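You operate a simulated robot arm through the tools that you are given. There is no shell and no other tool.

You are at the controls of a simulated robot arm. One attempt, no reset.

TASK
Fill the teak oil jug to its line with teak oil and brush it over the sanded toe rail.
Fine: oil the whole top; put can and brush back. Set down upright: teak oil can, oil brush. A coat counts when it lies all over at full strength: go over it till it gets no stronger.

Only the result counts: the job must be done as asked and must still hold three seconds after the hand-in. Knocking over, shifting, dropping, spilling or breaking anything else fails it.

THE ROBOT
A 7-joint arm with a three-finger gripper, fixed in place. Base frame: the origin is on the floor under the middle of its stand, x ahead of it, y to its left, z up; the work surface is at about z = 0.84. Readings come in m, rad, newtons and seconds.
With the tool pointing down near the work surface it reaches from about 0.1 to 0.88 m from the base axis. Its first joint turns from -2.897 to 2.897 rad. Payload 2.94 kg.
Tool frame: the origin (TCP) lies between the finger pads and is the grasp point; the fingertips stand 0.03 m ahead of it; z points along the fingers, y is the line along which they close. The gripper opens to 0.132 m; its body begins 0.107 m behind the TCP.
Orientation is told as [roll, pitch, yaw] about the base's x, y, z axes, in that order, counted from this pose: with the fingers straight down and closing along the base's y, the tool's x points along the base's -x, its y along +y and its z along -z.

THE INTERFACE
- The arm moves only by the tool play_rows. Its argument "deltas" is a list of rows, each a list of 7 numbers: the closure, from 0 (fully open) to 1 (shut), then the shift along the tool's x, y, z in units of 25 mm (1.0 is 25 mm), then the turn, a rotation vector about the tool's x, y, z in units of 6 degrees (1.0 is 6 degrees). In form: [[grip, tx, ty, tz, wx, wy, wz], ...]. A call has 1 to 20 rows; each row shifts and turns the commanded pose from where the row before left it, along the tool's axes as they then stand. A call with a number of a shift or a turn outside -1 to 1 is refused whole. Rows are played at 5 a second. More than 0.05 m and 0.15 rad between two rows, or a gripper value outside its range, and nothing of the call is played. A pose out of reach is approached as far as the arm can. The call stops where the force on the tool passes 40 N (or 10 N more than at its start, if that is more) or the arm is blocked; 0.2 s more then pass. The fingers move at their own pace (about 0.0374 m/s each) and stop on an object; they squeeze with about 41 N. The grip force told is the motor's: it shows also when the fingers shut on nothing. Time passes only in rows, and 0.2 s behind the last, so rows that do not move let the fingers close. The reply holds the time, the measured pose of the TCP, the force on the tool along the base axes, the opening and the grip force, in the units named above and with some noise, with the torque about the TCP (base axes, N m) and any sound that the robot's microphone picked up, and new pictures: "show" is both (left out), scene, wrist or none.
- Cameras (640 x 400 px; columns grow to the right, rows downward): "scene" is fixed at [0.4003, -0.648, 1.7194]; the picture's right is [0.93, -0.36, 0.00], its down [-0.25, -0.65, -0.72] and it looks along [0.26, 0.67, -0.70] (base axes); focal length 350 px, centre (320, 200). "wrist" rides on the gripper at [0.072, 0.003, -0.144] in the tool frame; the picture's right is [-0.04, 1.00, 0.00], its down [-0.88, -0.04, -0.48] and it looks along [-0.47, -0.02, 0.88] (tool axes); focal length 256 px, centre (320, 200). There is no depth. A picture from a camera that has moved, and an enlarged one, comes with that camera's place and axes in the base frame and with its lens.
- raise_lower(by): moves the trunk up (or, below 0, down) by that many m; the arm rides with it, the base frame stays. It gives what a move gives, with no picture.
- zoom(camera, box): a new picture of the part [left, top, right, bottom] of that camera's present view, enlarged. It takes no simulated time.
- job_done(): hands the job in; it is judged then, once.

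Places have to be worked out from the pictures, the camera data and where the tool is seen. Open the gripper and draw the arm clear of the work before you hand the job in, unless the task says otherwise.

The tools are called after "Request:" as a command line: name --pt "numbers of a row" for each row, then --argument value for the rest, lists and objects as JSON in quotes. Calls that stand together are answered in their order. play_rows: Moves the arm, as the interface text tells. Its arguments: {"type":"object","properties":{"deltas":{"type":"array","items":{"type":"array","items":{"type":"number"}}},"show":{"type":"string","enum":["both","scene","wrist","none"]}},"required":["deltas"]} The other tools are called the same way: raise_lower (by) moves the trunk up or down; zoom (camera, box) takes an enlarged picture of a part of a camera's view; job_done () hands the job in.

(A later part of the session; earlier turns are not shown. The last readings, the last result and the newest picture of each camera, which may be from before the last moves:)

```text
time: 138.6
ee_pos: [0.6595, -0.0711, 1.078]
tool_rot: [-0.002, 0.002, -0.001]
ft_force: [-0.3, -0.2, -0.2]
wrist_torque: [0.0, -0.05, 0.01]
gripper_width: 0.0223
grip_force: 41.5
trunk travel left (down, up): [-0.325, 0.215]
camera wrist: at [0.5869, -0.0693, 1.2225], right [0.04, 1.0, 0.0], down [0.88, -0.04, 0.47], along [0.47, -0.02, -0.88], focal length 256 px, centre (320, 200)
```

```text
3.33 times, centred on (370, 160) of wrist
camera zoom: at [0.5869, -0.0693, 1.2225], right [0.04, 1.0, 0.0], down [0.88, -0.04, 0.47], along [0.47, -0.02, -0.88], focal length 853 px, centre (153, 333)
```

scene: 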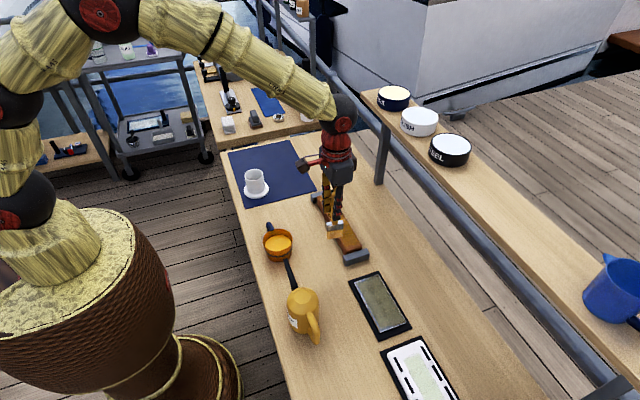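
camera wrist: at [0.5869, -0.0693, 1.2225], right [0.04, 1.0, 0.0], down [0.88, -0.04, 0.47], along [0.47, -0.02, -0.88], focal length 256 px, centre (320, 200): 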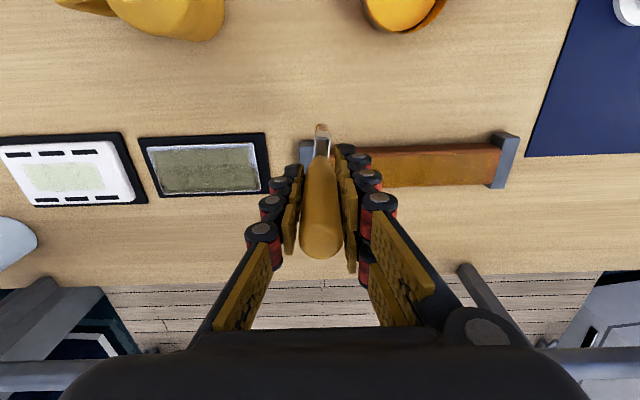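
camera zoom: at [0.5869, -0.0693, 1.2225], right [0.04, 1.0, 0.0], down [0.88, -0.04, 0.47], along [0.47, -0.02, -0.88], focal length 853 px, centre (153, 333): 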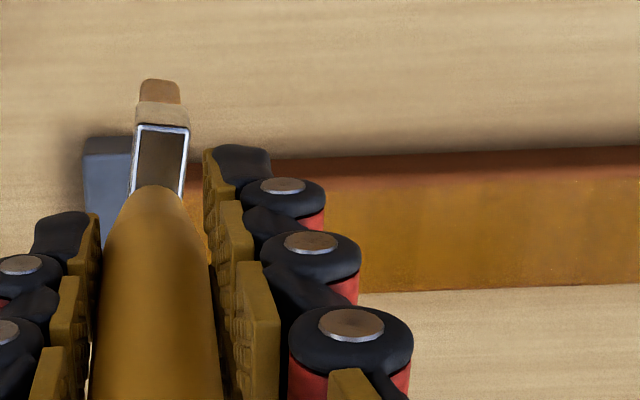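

The strip did not change, but the brush may simply have run dry, which would also explain the unchanged bands. I'll reload at the jug and repeat the test at the -y end with a fresh brush.

Request:
play_rows --pt "1 0.967 0.618 0 0 0 0" --pt "1 0.967 0.618 0 0 0 0" --pt "1 0.967 0.618 0 0 0 0" --pt "1 0.967 0.618 0 0 0 0" --pt "1 0.967 0.618 0 0 0 0" --pt "1 0.967 0.618 0 0 0 0" --pt "1 0 0 0 0 0 0" --pt "1 0 0 0 0 0 0" --show "both"

Request:
zoom --camera "scene" --box '[300, 180, 380, 270]'

Request:
zoom --camera "wrist" --box '[260, 60, 380, 160]'

Request:
zoom --camera "scene" --box '[240, 180, 310, 270]'

```text
time: 140.4
ee_pos: [0.5141, 0.0198, 1.076]
tool_rot: [-0.001, 0.002, 0.002]
ft_force: [0.0, -0.4, -1.2]
wrist_torque: [0.0, 0.0, 0.03]
gripper_width: 0.0218
grip_force: 40.7
trunk travel left (down, up): [-0.325, 0.215]
camera wrist: at [0.442, 0.0228, 1.2201], right [0.04, 1.0, 0.0], down [0.88, -0.04, 0.47], along [0.47, -0.02, -0.88], focal length 256 px, centre (320, 200)
```

scene: 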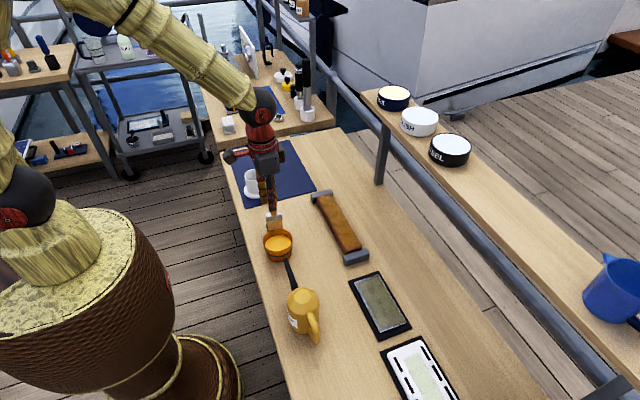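
wrist: 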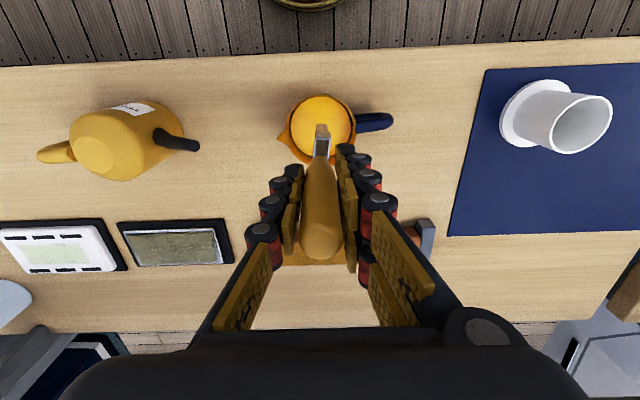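

```text
4.44 times, centred on (340, 225) of scene
camera zoom: at [0.4003, -0.648, 1.7194], right [0.93, -0.36, 0.0], down [-0.25, -0.65, -0.72], along [0.26, 0.67, -0.7], focal length 1558 px, centre (231, 89)
```

zoom: 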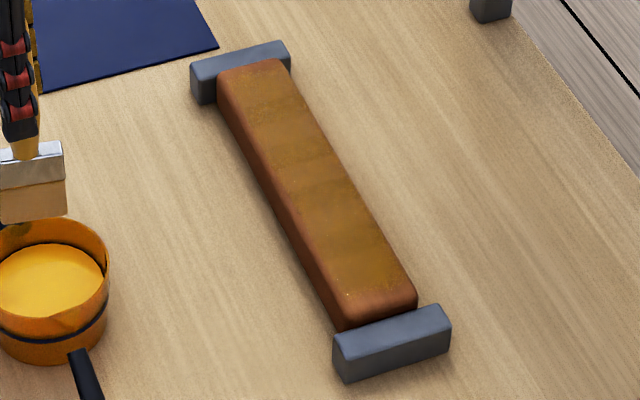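

```text
4.00 times, centred on (320, 110) of wrist
camera zoom: at [0.442, 0.0228, 1.2201], right [0.04, 1.0, 0.0], down [0.88, -0.04, 0.47], along [0.47, -0.02, -0.88], focal length 1024 px, centre (320, 560)
```

zoom: 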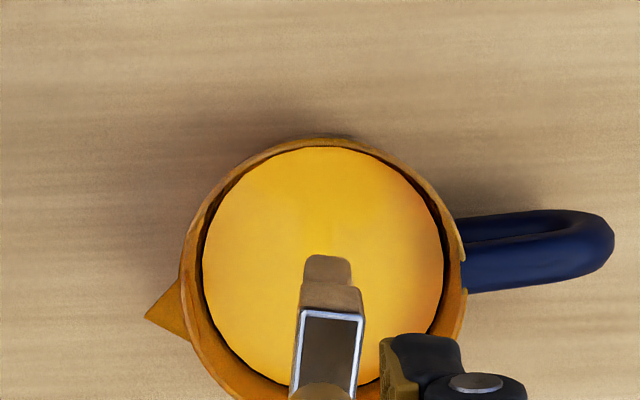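

```text
4.44 times, centred on (275, 225) of scene
camera zoom: at [0.4003, -0.648, 1.7194], right [0.93, -0.36, 0.0], down [-0.25, -0.65, -0.72], along [0.26, 0.67, -0.7], focal length 1558 px, centre (520, 89)
```

zoom: 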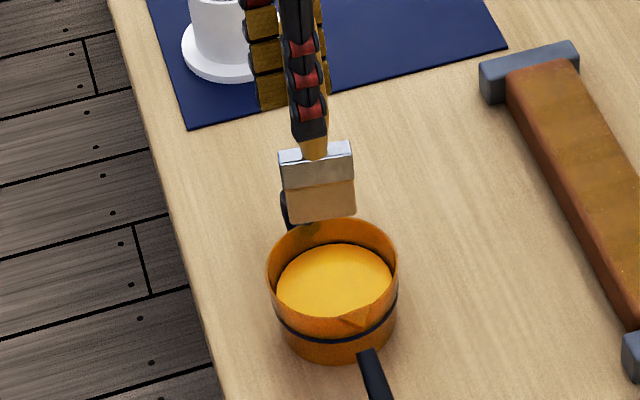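

I'll dip the brush again, holding a little longer, then draw out.

Request:
play_rows --pt "1 0 0 0.9 0 0 0" --pt "1 0 0 0.9 0 0 0" --pt "1 0 0 0.9 0 0 0" --pt "1 0 0 0.5 0 0 0" --pt "1 0 0 0.2 0 0 0" --pt "1 0 0 0 0 0 0" --pt "1 0 0 0 0 0 0" --pt "1 0 0 0 0 0 0" --pt "1 0 0 0 0 0 0" --pt "1 0 0 -0.3 0 0 0" --pt "1 0 0 -0.5 0 0 0" --pt "1 0 0 -0.6 0 0 0" --pt "1 0 0 -0.6 0 0 0" --pt "1 0 0 -0.6 0 0 0" --pt "1 0 0 0 0 0 0" --pt "1 0 0 0 0 0 0" --pt "1 0 0 -0.8 0 0 0" --show "scene"

Request:
zoom --camera "scene" --box '[240, 180, 310, 270]'

```text
time: 144.0
ee_pos: [0.5132, 0.0191, 1.0761]
tool_rot: [-0.002, 0.003, 0.0]
ft_force: [-0.6, 0.1, -0.3]
wrist_torque: [0.01, -0.02, 0.02]
gripper_width: 0.0219
grip_force: 40.9
trunk travel left (down, up): [-0.325, 0.215]
```

scene: 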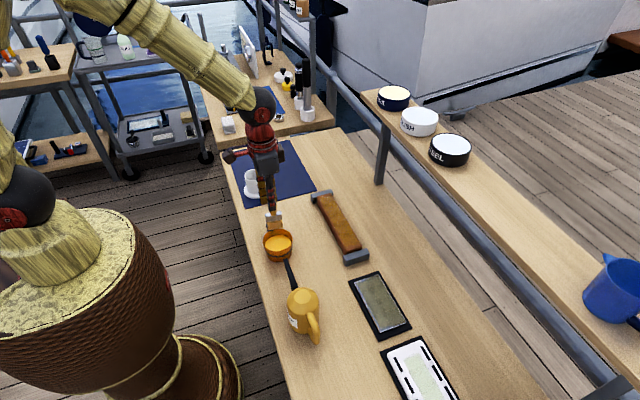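

```text
4.44 times, centred on (275, 225) of scene
camera zoom: at [0.4003, -0.648, 1.7194], right [0.93, -0.36, 0.0], down [-0.25, -0.65, -0.72], along [0.26, 0.67, -0.7], focal length 1558 px, centre (520, 89)
```

zoom: 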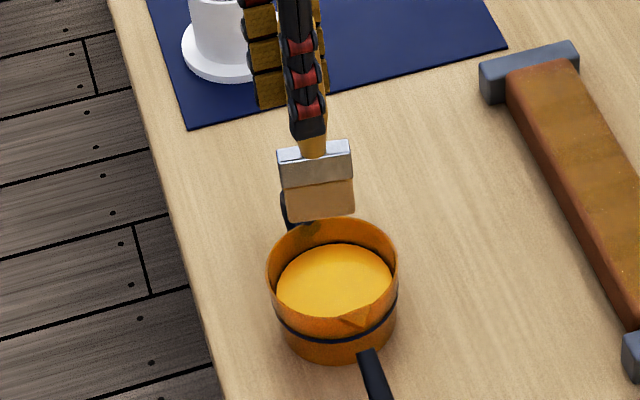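

Now to the -y end again, lowering 3.0 units to the height that gave about 10 N there.

Request:
play_rows --pt "1 -0.943 -0.407 0 0 0 0" --pt "1 -0.943 -0.407 0 0 0 0" --pt "1 -0.943 -0.407 0 0 0 0" --pt "1 -0.943 -0.407 0 0 0 0" --pt "1 -0.943 -0.407 0 0 0 0" --pt "1 -0.943 -0.407 0 0 0 0" --pt "1 -0.943 -0.407 0 0 0 0" --pt "1 -0.943 -0.407 0 0 0 0" --pt "1 -0.943 -0.407 0 0 0 0" --pt "1 0 0 0.9 0 0 0" --pt "1 0 0 0.9 0 0 0" --pt "1 0 0 0.8 0 0 0" --pt "1 0 0 0.3 0 0 0" --pt "1 0 0 0.1 0 0 0" --pt "1 0 0 0 0 0 0" --show "both"

Request:
zoom --camera "wrist" --box '[280, 80, 400, 170]'

```text
time: 147.2
ee_pos: [0.7263, -0.0739, 1.0026]
tool_rot: [-0.002, 0.0, 0.003]
ft_force: [1.0, 0.2, -0.2]
wrist_torque: [-0.02, 0.03, 0.03]
gripper_width: 0.0221
grip_force: 41.2
trunk travel left (down, up): [-0.325, 0.215]
camera wrist: at [0.6542, -0.0686, 1.1464], right [0.04, 1.0, 0.0], down [0.88, -0.04, 0.48], along [0.47, -0.02, -0.88], focal length 256 px, centre (320, 200)
```

scene: 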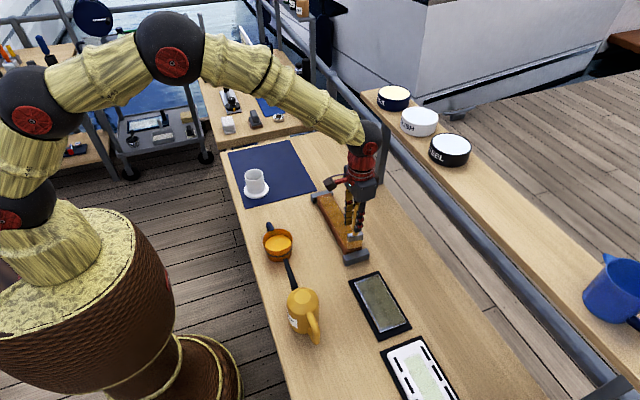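
wrist: 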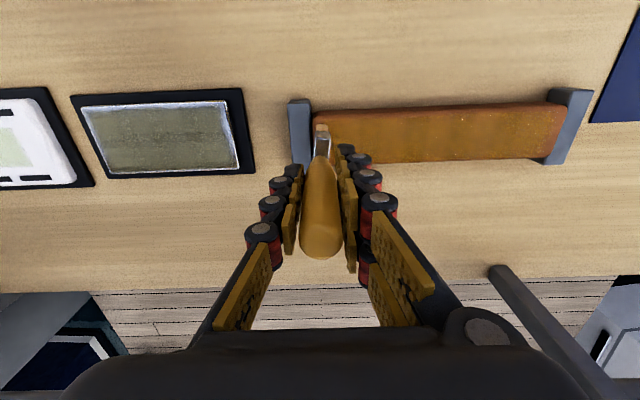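

```text
4.44 times, centred on (340, 125) of wrist
camera zoom: at [0.6542, -0.0686, 1.1464], right [0.04, 1.0, 0.0], down [0.88, -0.04, 0.48], along [0.47, -0.02, -0.88], focal length 1138 px, centre (231, 533)
```

zoom: 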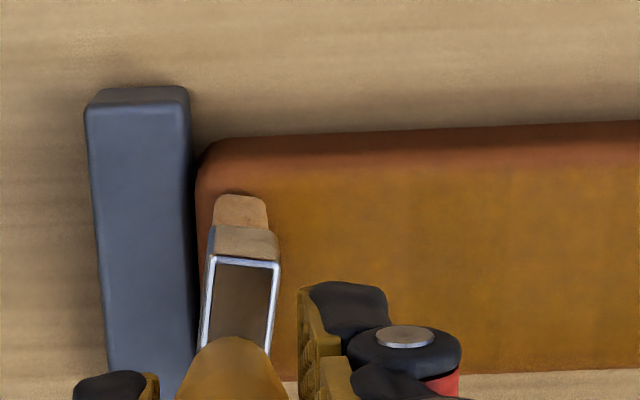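

No contact here at a height that gave 10 N before: comparing the wrist images, the brush has slid up about a centimetre in the fingers since I first pressed. So I need to re-find contact; I'll lower in 1 mm steps.

Request:
play_rows --pt "1 0 0 0.04 0 0 0" --pt "1 0 0 0 0 0 0" --show "none"

Request:
play_rows --pt "1 0 0 0.04 0 0 0" --pt "1 0 0 0 0 0 0" --show "none"

```text
time: 147.8
ee_pos: [0.7252, -0.072, 1.002]
tool_rot: [-0.002, -0.001, 0.0]
ft_force: [-0.5, -0.1, 5.2]
wrist_torque: [-0.01, 0.05, 0.01]
gripper_width: 0.0223
grip_force: 41.1
trunk travel left (down, up): [-0.325, 0.215]
```

```text
time: 148.4
ee_pos: [0.7271, -0.0711, 1.0025]
tool_rot: [-0.001, -0.002, 0.001]
ft_force: [-0.7, 0.2, 12.3]
wrist_torque: [0.06, 0.2, 0.02]
gripper_width: 0.0223
grip_force: 41.0
trunk travel left (down, up): [-0.325, 0.215]
```

Contact is back at 12 N. With the fresh load I'll scrub the -y end again across its full width.

Request:
play_rows --pt "1 0 -0.2 0 0 0 0" --pt "1 0 0.4 0 0 0 0" --pt "1 0.25 -0.4 0 0 0 0" --pt "1 0 0.4 0 0 0 0" --pt "1 0.25 -0.4 0 0 0 0" --pt "1 0 0.4 0 0 0 0" --pt "1 -0.25 -0.4 0 0 0 0" --pt "1 -0.25 0.4 0 0 0 0" --pt "1 -0.25 -0.4 0 0 0 0" --pt "1 -0.25 0.4 0 0 0 0" --pt "1 0 -0.4 0 0 0 0" --pt "1 0.3 0 0 0 0 0" --pt "1 0.3 0 0 0 0 0" --pt "1 0.3 0 0 0 0 0" --pt "1 -0.3 0.2 0 0 0 0" --pt "1 -0.1 0 0 0 0 0" --pt "1 0 0.8 0 0 0 0" --pt "1 0 0.8 0 0 0 0" --pt "1 0 0.8 0 0 0 0" --pt "1 0 0.8 0 0 0 0" --show "both"

Request:
zoom --camera "scene" --box '[335, 225, 375, 265]'

Request:
zoom --camera "wrist" --box '[180, 80, 340, 180]'

```text
time: 152.6
ee_pos: [0.7254, 0.009, 0.9995]
tool_rot: [0.0, 0.002, 0.003]
ft_force: [-0.7, 0.3, -0.3]
wrist_torque: [-0.01, -0.02, -0.02]
gripper_width: 0.0222
grip_force: 40.9
trunk travel left (down, up): [-0.325, 0.215]
camera wrist: at [0.6536, 0.012, 1.1442], right [0.04, 1.0, 0.0], down [0.88, -0.04, 0.47], along [0.47, -0.02, -0.88], focal length 256 px, centre (320, 200)
```

scene: 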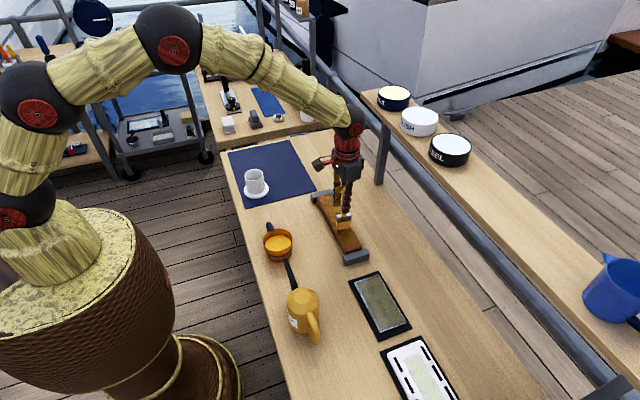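
wrist: 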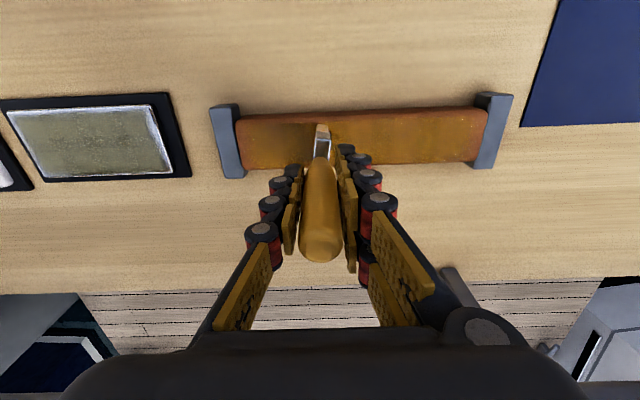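

```text
10.00 times, centred on (355, 245) of scene
camera zoom: at [0.4003, -0.648, 1.7194], right [0.93, -0.36, 0.0], down [-0.25, -0.65, -0.72], along [0.26, 0.67, -0.7], focal length 3505 px, centre (-30, -250)
```

zoom: 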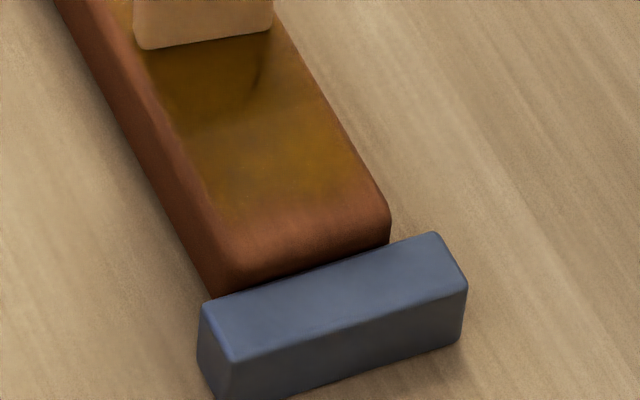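

```text
4.00 times, centred on (260, 130) of wrist
camera zoom: at [0.6536, 0.012, 1.1442], right [0.04, 1.0, 0.0], down [0.88, -0.04, 0.47], along [0.47, -0.02, -0.88], focal length 1024 px, centre (560, 480)
```

zoom: 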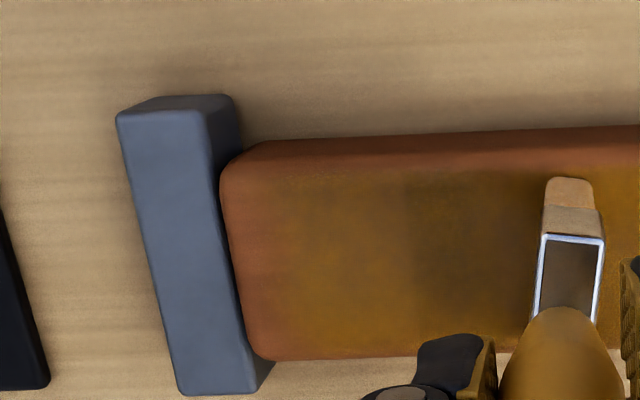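

The fresh brush deepened nothing at the very end either, so the coatable area truly stops there. The brush has slipped a little more (no contact now at 0.9995), so I'll re-find light contact here for full-length passes.

Request:
play_rows --pt "1 0 0 0.04 0 0 0" --pt "1 0 0 0 0 0 0" --show "none"

Request:
play_rows --pt "1 0 0 0.03 0 0 0" --pt "1 0 0 0 0 0 0" --show "none"

```text
time: 153.2
ee_pos: [0.7256, 0.0076, 0.9994]
tool_rot: [-0.002, 0.0, 0.001]
ft_force: [-1.2, -0.2, 5.6]
wrist_torque: [-0.05, 0.07, -0.01]
gripper_width: 0.0222
grip_force: 41.4
trunk travel left (down, up): [-0.325, 0.215]
```

```text
time: 153.8
ee_pos: [0.7257, 0.0089, 1.0]
tool_rot: [-0.003, -0.003, 0.001]
ft_force: [-1.6, -1.0, 11.9]
wrist_torque: [-0.07, 0.12, -0.01]
gripper_width: 0.0222
grip_force: 41.4
trunk travel left (down, up): [-0.325, 0.215]
```

Contact at 12 N. I'll stroke slowly to the +y end with a slight progressive lowering to counter slip.

Request:
play_rows --pt "1 0 0.45 0 0 0 0" --pt "1 0 0.45 0.004 0 0 0" --pt "1 0 0.45 0.004 0 0 0" --pt "1 0 0.45 0.004 0 0 0" --pt "1 0 0.45 0.004 0 0 0" --pt "1 0 0.45 0.004 0 0 0" --pt "1 0 0.45 0.004 0 0 0" --pt "1 0 0.45 0.004 0 0 0" --pt "1 0 0.45 0.004 0 0 0" --pt "1 0 0.45 0.004 0 0 0" --pt "1 0 0.45 0.004 0 0 0" --pt "1 0 0.45 0.004 0 0 0" --pt "1 0 0.45 0.004 0 0 0" --pt "1 0 0.45 0.004 0 0 0" --pt "1 0 0.4 0.004 0 0 0" --pt "1 0 0 0 0 0 0" --show "both"

Request:
zoom --camera "scene" --box '[300, 180, 380, 270]'

Request:
zoom --camera "wrist" --box '[50, 60, 370, 200]'

```text
time: 157.2
ee_pos: [0.7251, 0.1752, 0.9984]
tool_rot: [0.0, -0.003, -0.001]
ft_force: [2.4, -10.9, 32.4]
wrist_torque: [-1.09, -0.06, 0.04]
gripper_width: 0.0222
grip_force: 40.8
trunk travel left (down, up): [-0.325, 0.215]
camera wrist: at [0.6527, 0.178, 1.143], right [0.04, 1.0, 0.0], down [0.88, -0.04, 0.48], along [0.48, -0.02, -0.88], focal length 256 px, centre (320, 200)
```

scene: 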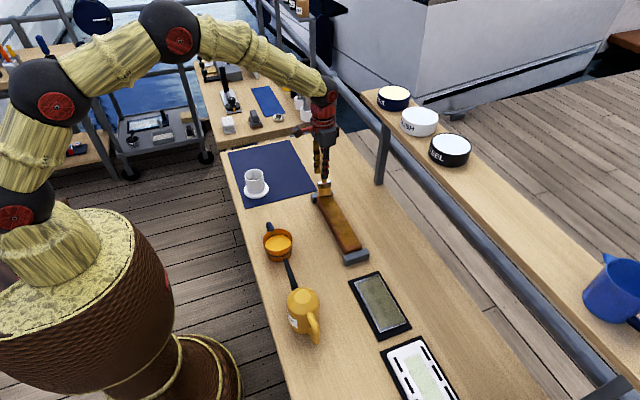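
wrist: 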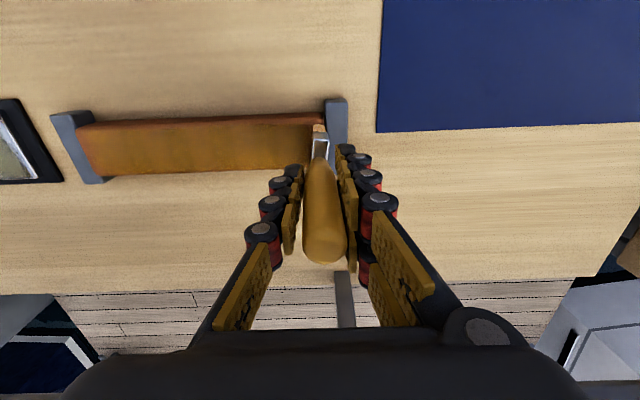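

```text
4.44 times, centred on (340, 225) of scene
camera zoom: at [0.4003, -0.648, 1.7194], right [0.93, -0.36, 0.0], down [-0.25, -0.65, -0.72], along [0.26, 0.67, -0.7], focal length 1558 px, centre (231, 89)
```

zoom: 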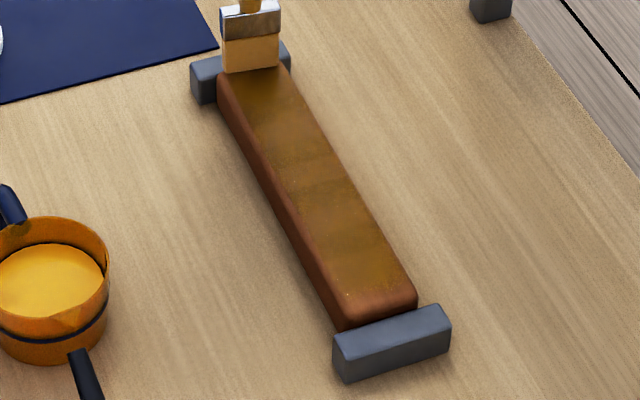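

```text
2.00 times, centred on (210, 130) of wrist
camera zoom: at [0.6527, 0.178, 1.143], right [0.04, 1.0, 0.0], down [0.88, -0.04, 0.48], along [0.48, -0.02, -0.88], focal length 512 px, centre (540, 340)
```

zoom: 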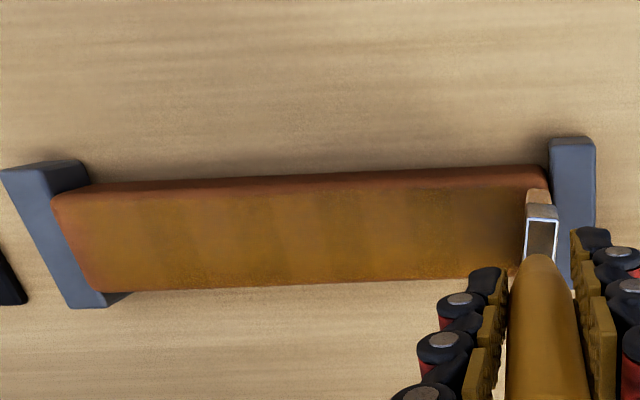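

The pressure has grown to 32 N toward this end, which is too much, so I'll lift 2.5 mm at once. Then I'll compare the coat close up with the earlier pictures.

Request:
play_rows --pt "1 0 0 -0.1 0 0 0" --pt "1 0 0 0 0 0 0" --show "none"

Request:
zoom --camera "scene" --box '[335, 225, 375, 265]'

Request:
zoom --camera "scene" --box '[315, 195, 355, 235]'

```text
time: 157.8
ee_pos: [0.7257, 0.1752, 0.9982]
tool_rot: [0.001, 0.002, 0.003]
ft_force: [5.4, -6.2, 22.5]
wrist_torque: [-0.65, -0.67, -0.04]
gripper_width: 0.0224
grip_force: 40.8
trunk travel left (down, up): [-0.325, 0.215]
```

```text
10.00 times, centred on (355, 245) of scene
camera zoom: at [0.4003, -0.648, 1.7194], right [0.93, -0.36, 0.0], down [-0.25, -0.65, -0.72], along [0.26, 0.67, -0.7], focal length 3505 px, centre (-30, -250)
```

zoom: 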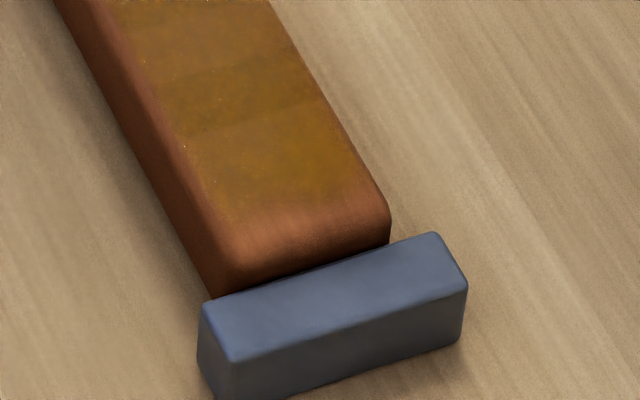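

```text
10.00 times, centred on (335, 215) of scene
camera zoom: at [0.4003, -0.648, 1.7194], right [0.93, -0.36, 0.0], down [-0.25, -0.65, -0.72], along [0.26, 0.67, -0.7], focal length 3505 px, centre (170, 50)
```

zoom: 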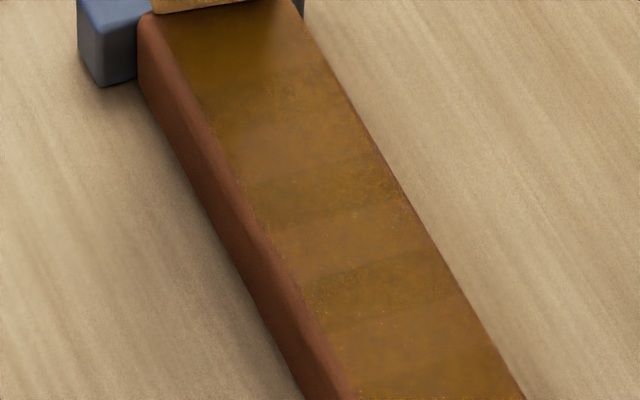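

I can see faint crosswise bands about 22 mm wide with crisp edges. To test whether they still change, I'll go back and forth over the whole length at about 8 N and compare with this reference picture. First I'll ease the pressure.

Request:
play_rows --pt "1 0 0 -0.05 0 0 0" --pt "1 0 -0.4 0 0 0 0" --pt "1 0 -0.4 0 0 0 0" --pt "1 0 -0.4 0 0 0 0" --show "none"

```text
time: 158.8
ee_pos: [0.7245, 0.1454, 0.9982]
tool_rot: [-0.001, 0.004, 0.002]
ft_force: [-1.0, 0.2, 6.0]
wrist_torque: [0.06, -0.02, 0.01]
gripper_width: 0.0224
grip_force: 40.9
trunk travel left (down, up): [-0.325, 0.215]
```

6 N here. I'll stroke slowly to the -y end, lowering by 0.1 mm per row to follow the slight slope.

Request:
play_rows --pt "1 0 -0.44 0.004 0 0 0" --pt "1 0 -0.44 0.004 0 0 0" --pt "1 0 -0.44 0.004 0 0 0" --pt "1 0 -0.44 0.004 0 0 0" --pt "1 0 -0.44 0.004 0 0 0" --pt "1 0 -0.44 0.004 0 0 0" --pt "1 0 -0.44 0.004 0 0 0" --pt "1 0 -0.44 0.004 0 0 0" --pt "1 0 -0.44 0.004 0 0 0" --pt "1 0 -0.44 0.004 0 0 0" --pt "1 0 -0.44 0.004 0 0 0" --pt "1 0 -0.44 0.004 0 0 0" --pt "1 0 -0.44 0.004 0 0 0" --pt "1 0 -0.44 0.004 0 0 0" --pt "1 0 -0.44 0.004 0 0 0" --pt "1 0 -0.44 0.004 0 0 0" --pt "1 0 -0.44 0.004 0 0 0" --pt "1 0 -0.44 0.004 0 0 0" --pt "1 0 -0.44 0.004 0 0 0" --pt "1 0 0 0 0 0 0" --show "both"

Request:
zoom --camera "scene" --box '[315, 195, 355, 235]'

Request:
zoom --camera "wrist" --box '[270, 60, 590, 200]'

```text
time: 163.0
ee_pos: [0.7262, -0.0638, 0.9973]
tool_rot: [-0.001, 0.002, 0.0]
ft_force: [0.4, 0.6, 1.9]
wrist_torque: [0.06, 0.0, 0.03]
gripper_width: 0.022
grip_force: 40.8
trunk travel left (down, up): [-0.325, 0.215]
camera wrist: at [0.6534, -0.0613, 1.1429], right [0.04, 1.0, 0.0], down [0.88, -0.04, 0.47], along [0.47, -0.02, -0.88], focal length 256 px, centre (320, 200)
```

scene: 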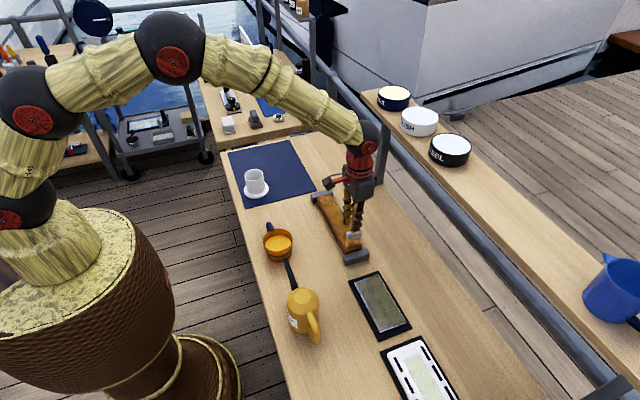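
wrist: 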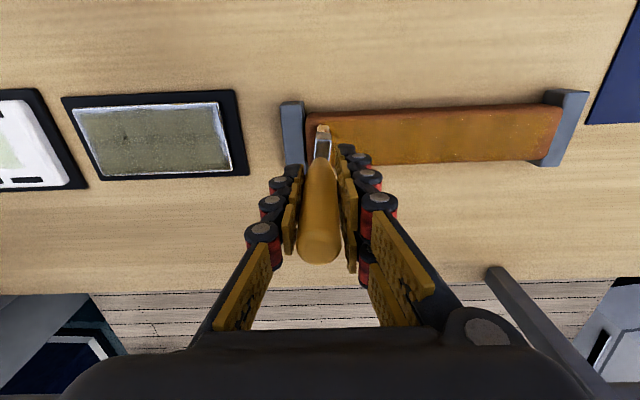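

```text
10.00 times, centred on (335, 215) of scene
camera zoom: at [0.4003, -0.648, 1.7194], right [0.93, -0.36, 0.0], down [-0.25, -0.65, -0.72], along [0.26, 0.67, -0.7], focal length 3505 px, centre (170, 50)
```

zoom: 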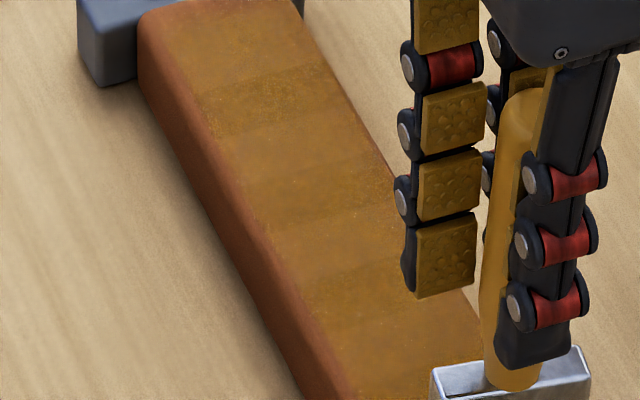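

```text
2.00 times, centred on (430, 130) of wrist
camera zoom: at [0.6534, -0.0613, 1.1429], right [0.04, 1.0, 0.0], down [0.88, -0.04, 0.47], along [0.47, -0.02, -0.88], focal length 512 px, centre (100, 340)
```

zoom: 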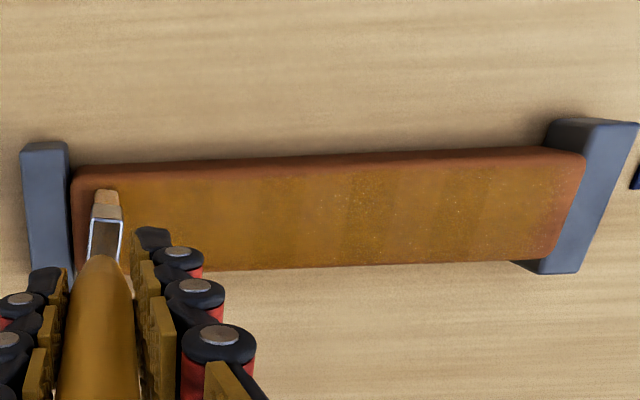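

The tile-like tint differences are now faint and fixed, so the coat looks close to full strength. To be certain, I'll reload once more and make three further full passes (centre, near side, far side) at light, steady contact.

Request:
play_rows --pt "1 0 0 -0.6 0 0 0" --pt "1 0 0 -0.9 0 0 0" --pt "1 0 0 -0.9 0 0 0" --pt "1 0 0 -0.8 0 0 0" --pt "1 0.94 0.373 0 0 0 0" --pt "1 0.94 0.373 0 0 0 0" --pt "1 0.94 0.373 0 0 0 0" --pt "1 0.94 0.373 0 0 0 0" --pt "1 0.94 0.373 0 0 0 0" --pt "1 0.94 0.373 0 0 0 0" --pt "1 0.94 0.373 0 0 0 0" --pt "1 0.94 0.373 0 0 0 0" --pt "1 0.94 0.373 0 0 0 0" --pt "1 0 0 0 0 0 0" --pt "1 0 0 0 0 0 0" --show "both"

Request:
zoom --camera "scene" --box '[315, 195, 355, 235]'

Request:
zoom --camera "scene" --box '[335, 225, 375, 265]'

Request:
zoom --camera "scene" --box '[300, 180, 380, 270]'

Request:
zoom --camera "scene" --box '[240, 180, 310, 270]'

```text
time: 166.2
ee_pos: [0.5143, 0.0192, 1.0793]
tool_rot: [-0.001, 0.001, 0.001]
ft_force: [0.9, -1.1, 0.2]
wrist_torque: [-0.07, 0.0, -0.01]
gripper_width: 0.0221
grip_force: 41.1
trunk travel left (down, up): [-0.325, 0.215]
camera wrist: at [0.4412, 0.0227, 1.2226], right [0.04, 1.0, 0.0], down [0.88, -0.04, 0.47], along [0.47, -0.02, -0.88], focal length 256 px, centre (320, 200)
```

scene: 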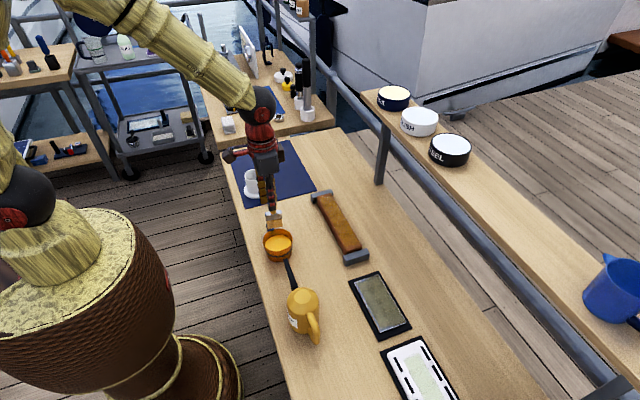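
wrist: 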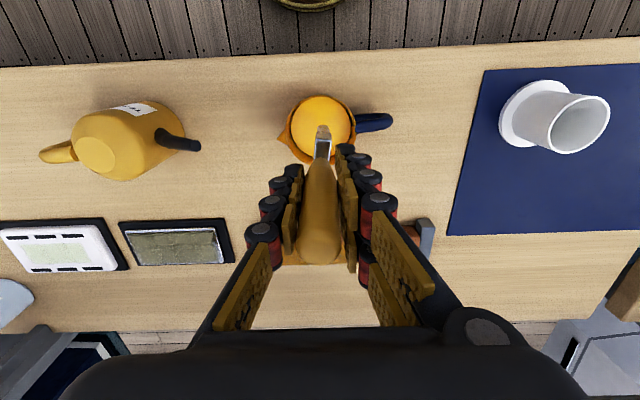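

```text
10.00 times, centred on (335, 215) of scene
camera zoom: at [0.4003, -0.648, 1.7194], right [0.93, -0.36, 0.0], down [-0.25, -0.65, -0.72], along [0.26, 0.67, -0.7], focal length 3505 px, centre (170, 50)
```

zoom: 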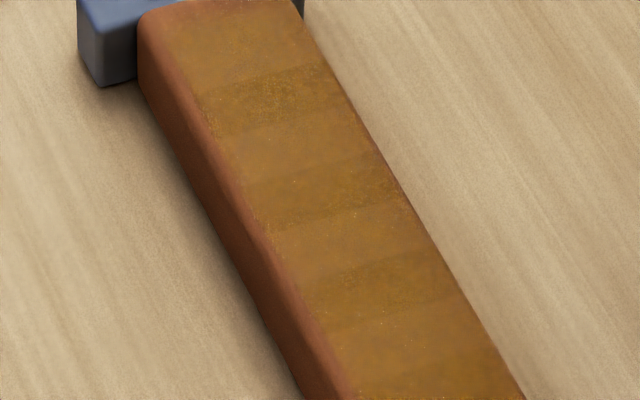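

```text
10.00 times, centred on (355, 245) of scene
camera zoom: at [0.4003, -0.648, 1.7194], right [0.93, -0.36, 0.0], down [-0.25, -0.65, -0.72], along [0.26, 0.67, -0.7], focal length 3505 px, centre (-30, -250)
```

zoom: 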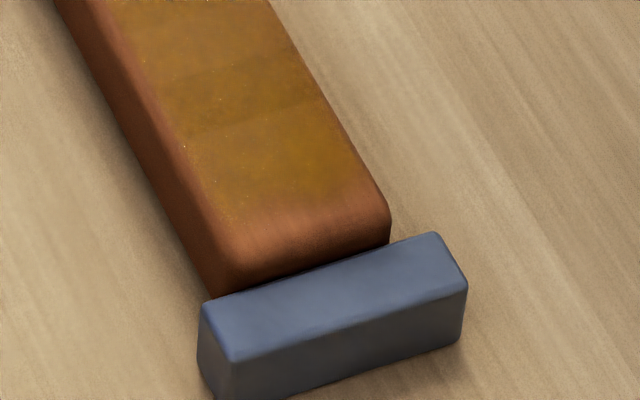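

```text
4.44 times, centred on (340, 225) of scene
camera zoom: at [0.4003, -0.648, 1.7194], right [0.93, -0.36, 0.0], down [-0.25, -0.65, -0.72], along [0.26, 0.67, -0.7], focal length 1558 px, centre (231, 89)
```

zoom: 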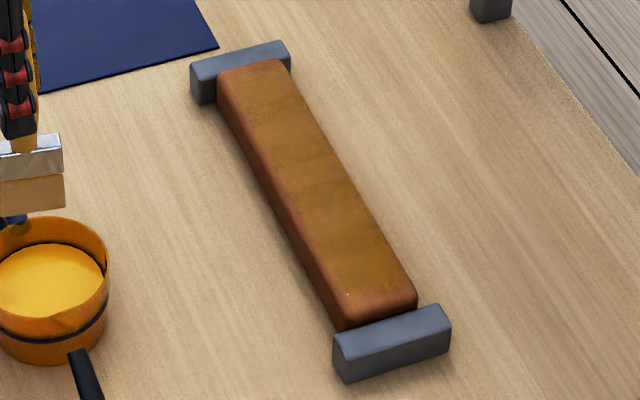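

```text
4.44 times, centred on (275, 225) of scene
camera zoom: at [0.4003, -0.648, 1.7194], right [0.93, -0.36, 0.0], down [-0.25, -0.65, -0.72], along [0.26, 0.67, -0.7], focal length 1558 px, centre (520, 89)
```

zoom: 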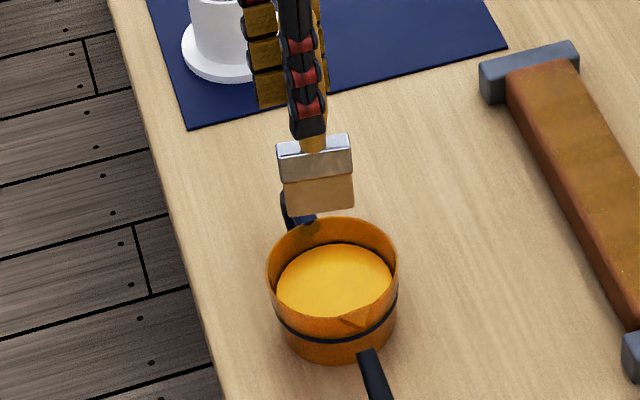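

The bands alternate evenly and have not moved or changed through passes at several speeds, so they look like a property of the surface's rendering. I'll still reload and do three more verification passes.

Request:
play_rows --pt "1 0 0 0.9 0 0 0" --pt "1 0 0 0.9 0 0 0" --pt "1 0 0 0.9 0 0 0" --pt "1 0 0 0.7 0 0 0" --pt "1 0 0 0.3 0 0 0" --pt "1 0 0 0 0 0 0" --pt "1 0 0 0 0 0 0" --pt "1 0 0 0 0 0 0" --pt "1 0 0 -0.3 0 0 0" --pt "1 0 0 -0.5 0 0 0" --pt "1 0 0 -0.6 0 0 0" --pt "1 0 0 -0.6 0 0 0" --pt "1 0 0 -0.6 0 0 0" --pt "1 0 0 0 0 0 0" --pt "1 0 0 0 0 0 0" --pt "1 0 0 -0.6 0 0 0" --pt "1 0 0 -0.5 0 0 0" --show "scene"

Request:
zoom --camera "scene" --box '[264, 222, 294, 246]'

```text
time: 169.8
ee_pos: [0.5135, 0.0209, 1.0785]
tool_rot: [0.0, 0.003, 0.001]
ft_force: [0.8, -0.2, 0.1]
wrist_torque: [0.04, 0.01, -0.01]
gripper_width: 0.0224
grip_force: 40.9
trunk travel left (down, up): [-0.325, 0.215]
```

scene: 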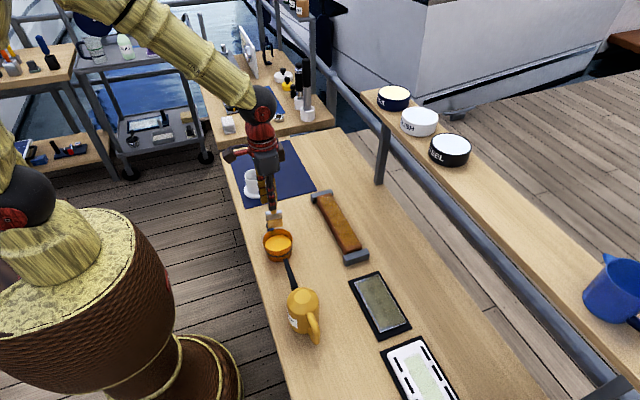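

```text
16.00 times, centred on (279, 234) of scene
camera zoom: at [0.4003, -0.648, 1.7194], right [0.93, -0.36, 0.0], down [-0.25, -0.65, -0.72], along [0.26, 0.67, -0.7], focal length 5608 px, centre (976, -344)
```

zoom: 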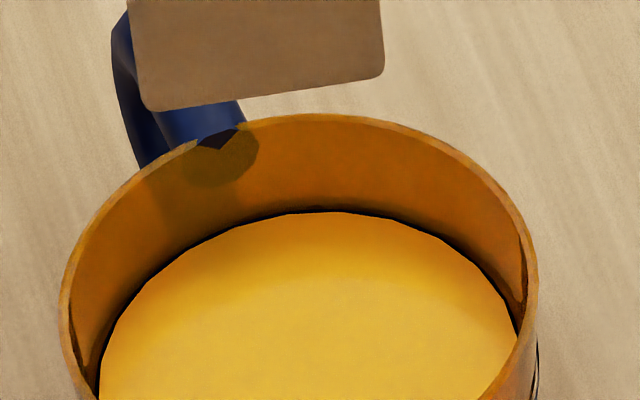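

The jug level is still within the ring. I'll examine the ring from outside to judge the level more exactly.

Request:
zoom --camera "scene" --box '[260, 238, 300, 266]'

Request:
zoom --camera "wrist" --box '[270, 80, 400, 170]'

```text
14.29 times, centred on (280, 252) of scene
camera zoom: at [0.4003, -0.648, 1.7194], right [0.93, -0.36, 0.0], down [-0.25, -0.65, -0.72], along [0.26, 0.67, -0.7], focal length 5008 px, centre (891, -543)
```

zoom: 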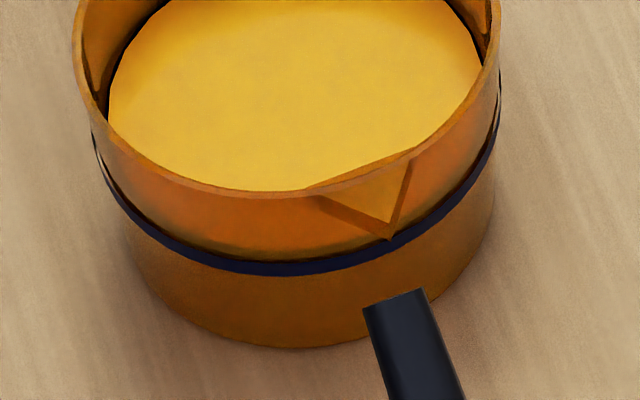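

```text
4.44 times, centred on (335, 125) of wrist
camera zoom: at [0.442, 0.0231, 1.2237], right [0.04, 1.0, 0.0], down [0.88, -0.04, 0.47], along [0.47, -0.02, -0.88], focal length 1138 px, centre (253, 533)
```

zoom: 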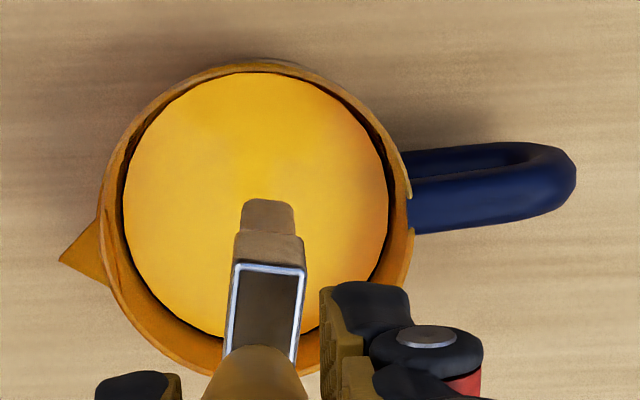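

Through the translucent front wall, the oil stands right at the top of the dark ring band, within about 2 mm of its centre, so the fill is good. Back to the rail for the verification passes: first along the near side from the -y end.

Request:
play_rows --pt "1 -0.918 -0.413 0 0 0 0" --pt "1 -0.918 -0.413 0 0 0 0" --pt "1 -0.918 -0.413 0 0 0 0" --pt "1 -0.918 -0.413 0 0 0 0" --pt "1 -0.918 -0.413 0 0 0 0" --pt "1 -0.918 -0.413 0 0 0 0" --pt "1 -0.918 -0.413 0 0 0 0" --pt "1 -0.918 -0.413 0 0 0 0" --pt "1 -0.918 -0.413 0 0 0 0" --pt "1 0 0 0.9 0 0 0" --pt "1 0 0 0.9 0 0 0" --pt "1 0 0 0.8 0 0 0" --pt "1 0 0 0.4 0 0 0" --pt "1 0 0 0.2 0 0 0" --pt "1 0 0 0.03 0 0 0" --pt "1 0 0 0 0 0 0" --show "none"

```text
time: 173.2
ee_pos: [0.7207, -0.0733, 0.9988]
tool_rot: [-0.001, 0.0, 0.001]
ft_force: [1.0, -0.2, 5.6]
wrist_torque: [-0.06, -0.17, -0.02]
gripper_width: 0.022
grip_force: 41.2
trunk travel left (down, up): [-0.325, 0.215]
```

Light contact of 5.6 N. Slow stroke along the near side to the +y end, rising 0.1 mm per row with the slope.

Request:
play_rows --pt "1 0 0.48 -0.002 0 0 0" --pt "1 0 0.48 -0.002 0 0 0" --pt "1 0 0.48 -0.002 0 0 0" --pt "1 0 0.48 -0.002 0 0 0" --pt "1 0 0.48 -0.002 0 0 0" --pt "1 0 0.48 -0.002 0 0 0" --pt "1 0 0.48 -0.002 0 0 0" --pt "1 0 0.48 -0.002 0 0 0" --pt "1 0 0.48 -0.002 0 0 0" --pt "1 0 0.48 -0.002 0 0 0" --pt "1 0 0.48 -0.002 0 0 0" --pt "1 0 0.48 -0.002 0 0 0" --pt "1 0 0.48 -0.002 0 0 0" --pt "1 0 0.48 -0.002 0 0 0" --pt "1 0 0.48 -0.002 0 0 0" --pt "1 0 0.48 -0.002 0 0 0" --pt "1 0 0.48 -0.002 0 0 0" --pt "1 0 0.48 -0.002 0 0 0" --pt "1 0 0.48 -0.002 0 0 0" --pt "1 0 0.48 -0.002 0 0 0" --show "none"

Request:
play_rows --pt "1 0 0.3 0 0 0 0" --pt "1 -0.26 0 0 0 0 0" --pt "1 -0.26 0 0 0 0 0" --pt "1 0 0 0 0 0 0" --show "none"

```text
time: 177.4
ee_pos: [0.7212, 0.1679, 0.9998]
tool_rot: [-0.002, 0.001, 0.004]
ft_force: [0.0, 0.5, -0.7]
wrist_torque: [0.03, -0.03, 0.01]
gripper_width: 0.0223
grip_force: 41.1
trunk travel left (down, up): [-0.325, 0.215]
```

```text
time: 178.4
ee_pos: [0.735, 0.1743, 0.9988]
tool_rot: [-0.003, 0.001, 0.001]
ft_force: [0.8, 0.4, -0.8]
wrist_torque: [-0.01, 0.0, -0.03]
gripper_width: 0.0221
grip_force: 41.1
trunk travel left (down, up): [-0.325, 0.215]
```

Contact was lost toward this end, so I'll lower until it presses again before stroking back on the far side.

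Request:
play_rows --pt "1 0 0 0.05 0 0 0" --pt "1 0 0 0 0 0 0" --show "none"

Request:
play_rows --pt "1 0 0 0.04 0 0 0" --pt "1 0 0 0 0 0 0" --show "none"

```text
time: 179.0
ee_pos: [0.7331, 0.1748, 0.9968]
tool_rot: [-0.002, 0.002, 0.003]
ft_force: [0.3, 0.1, 0.6]
wrist_torque: [0.02, 0.0, 0.0]
gripper_width: 0.0223
grip_force: 41.0
trunk travel left (down, up): [-0.325, 0.215]
```

```text
time: 179.6
ee_pos: [0.7341, 0.1734, 0.9972]
tool_rot: [-0.003, 0.0, 0.002]
ft_force: [-0.8, 0.0, 3.8]
wrist_torque: [0.01, 0.06, 0.0]
gripper_width: 0.0219
grip_force: 41.1
trunk travel left (down, up): [-0.325, 0.215]
```

Request:
play_rows --pt "1 0 0 0.03 0 0 0" --pt "1 0 -0.45 0.003 0 0 0" --pt "1 0 -0.45 0.003 0 0 0" --pt "1 0 -0.45 0.003 0 0 0" --pt "1 0 -0.45 0.003 0 0 0" --pt "1 0 -0.45 0.003 0 0 0" --pt "1 0 -0.45 0.003 0 0 0" --pt "1 0 -0.45 0.003 0 0 0" --pt "1 0 -0.45 0.003 0 0 0" --pt "1 0 -0.45 0.003 0 0 0" --pt "1 0 -0.45 0.003 0 0 0" --show "none"

Request:
play_rows --pt "1 0 -0.45 0.003 0 0 0" --pt "1 0 -0.45 0.003 0 0 0" --pt "1 0 -0.45 0.003 0 0 0" --pt "1 0 -0.45 0.003 0 0 0" --pt "1 0 -0.45 0.003 0 0 0" --pt "1 0 -0.45 0.003 0 0 0" --pt "1 0 -0.45 0.003 0 0 0" --pt "1 0 -0.45 0.003 0 0 0" --pt "1 0 -0.45 0.003 0 0 0" --pt "1 0 -0.45 0.003 0 0 0" --pt "1 0 -0.45 0.003 0 0 0" --pt "1 0 -0.3 0 0 0 0" --show "both"

Request:
zoom --camera "scene" --box '[315, 195, 355, 235]'

Request:
zoom --camera "wrist" --box '[270, 60, 590, 200]'

```text
time: 182.0
ee_pos: [0.7338, 0.064, 0.9976]
tool_rot: [-0.001, -0.001, 0.002]
ft_force: [-0.2, 2.2, 14.4]
wrist_torque: [0.23, -0.22, 0.01]
gripper_width: 0.0221
grip_force: 40.9
trunk travel left (down, up): [-0.325, 0.215]
```

```text
time: 184.6
ee_pos: [0.7332, -0.0684, 0.9963]
tool_rot: [-0.001, -0.002, 0.001]
ft_force: [0.4, 8.2, 24.7]
wrist_torque: [0.79, -0.29, 0.09]
gripper_width: 0.022
grip_force: 41.0
trunk travel left (down, up): [-0.325, 0.215]
camera wrist: at [0.6602, -0.0647, 1.1415], right [0.04, 1.0, 0.0], down [0.88, -0.04, 0.48], along [0.48, -0.02, -0.88], focal length 256 px, centre (320, 200)
```

scene: 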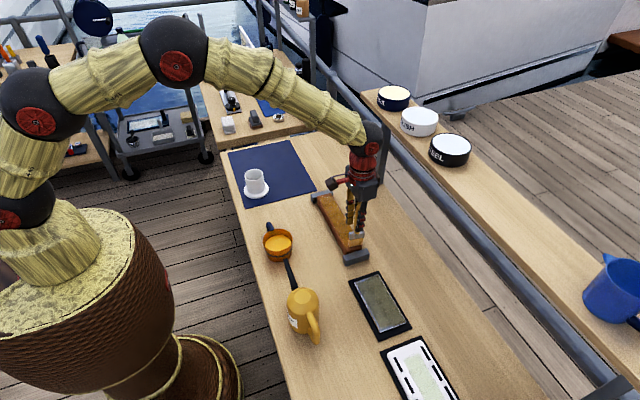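
wrist: 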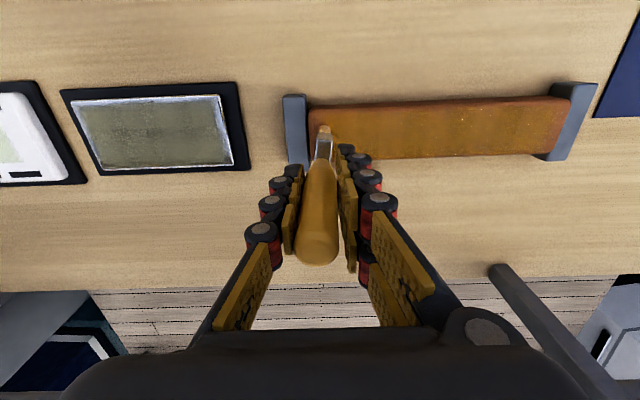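

```text
10.00 times, centred on (335, 215) of scene
camera zoom: at [0.4003, -0.648, 1.7194], right [0.93, -0.36, 0.0], down [-0.25, -0.65, -0.72], along [0.26, 0.67, -0.7], focal length 3505 px, centre (170, 50)
```

zoom: 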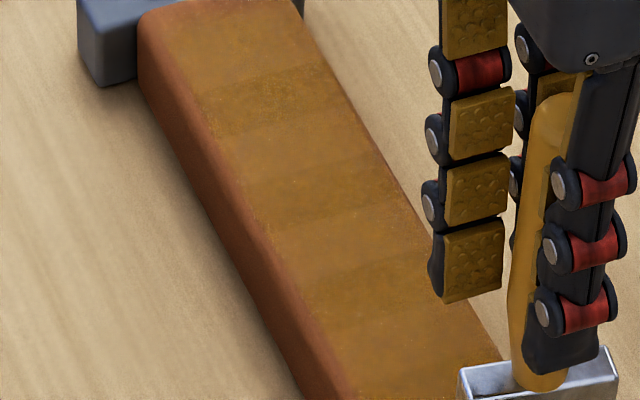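

```text
2.00 times, centred on (430, 130) of wrist
camera zoom: at [0.6602, -0.0647, 1.1415], right [0.04, 1.0, 0.0], down [0.88, -0.04, 0.48], along [0.48, -0.02, -0.88], focal length 512 px, centre (100, 340)
```

zoom: 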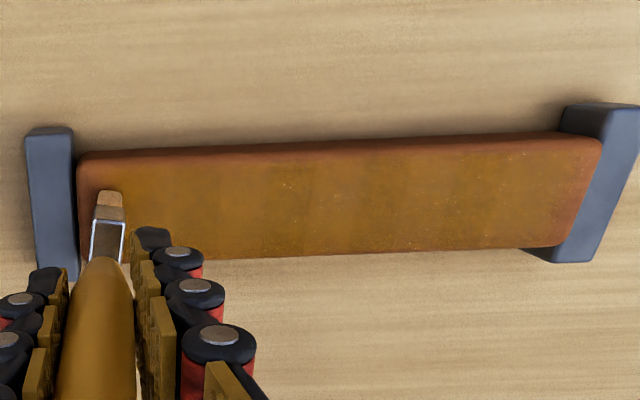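

The bands are unchanged after another loaded pass, so the coat has stopped getting stronger here. The +y end still shows a slightly wider fade, so I'll ease the pressure, stroke back along the centre, and scrub that end properly under contact.

Request:
play_rows --pt "1 0.28 0 -0.06 0 0 0" --pt "1 0 0.6 -0.002 0 0 0" --pt "1 0 0.6 -0.002 0 0 0" --pt "1 0 0.6 -0.002 0 0 0" --pt "1 0 0.6 -0.002 0 0 0" --pt "1 0 0.6 -0.002 0 0 0" --pt "1 0 0.6 -0.002 0 0 0" --pt "1 0 0.6 -0.002 0 0 0" --pt "1 0 0.6 -0.002 0 0 0" --pt "1 0 0.6 -0.002 0 0 0" --pt "1 0 0.6 -0.002 0 0 0" --pt "1 0 0.6 -0.002 0 0 0" --pt "1 0 0.6 -0.002 0 0 0" --pt "1 0 0.6 0 0 0 0" --pt "1 0 0.6 0 0 0 0" --pt "1 0 0.6 0 0 0 0" --pt "1 0 0.3 0 0 0 0" --show "none"

```text
time: 188.2
ee_pos: [0.7267, 0.1656, 0.9967]
tool_rot: [-0.002, 0.001, 0.001]
ft_force: [-0.9, -0.4, 1.9]
wrist_torque: [-0.09, 0.03, -0.02]
gripper_width: 0.0222
grip_force: 40.9
trunk travel left (down, up): [-0.325, 0.215]
```

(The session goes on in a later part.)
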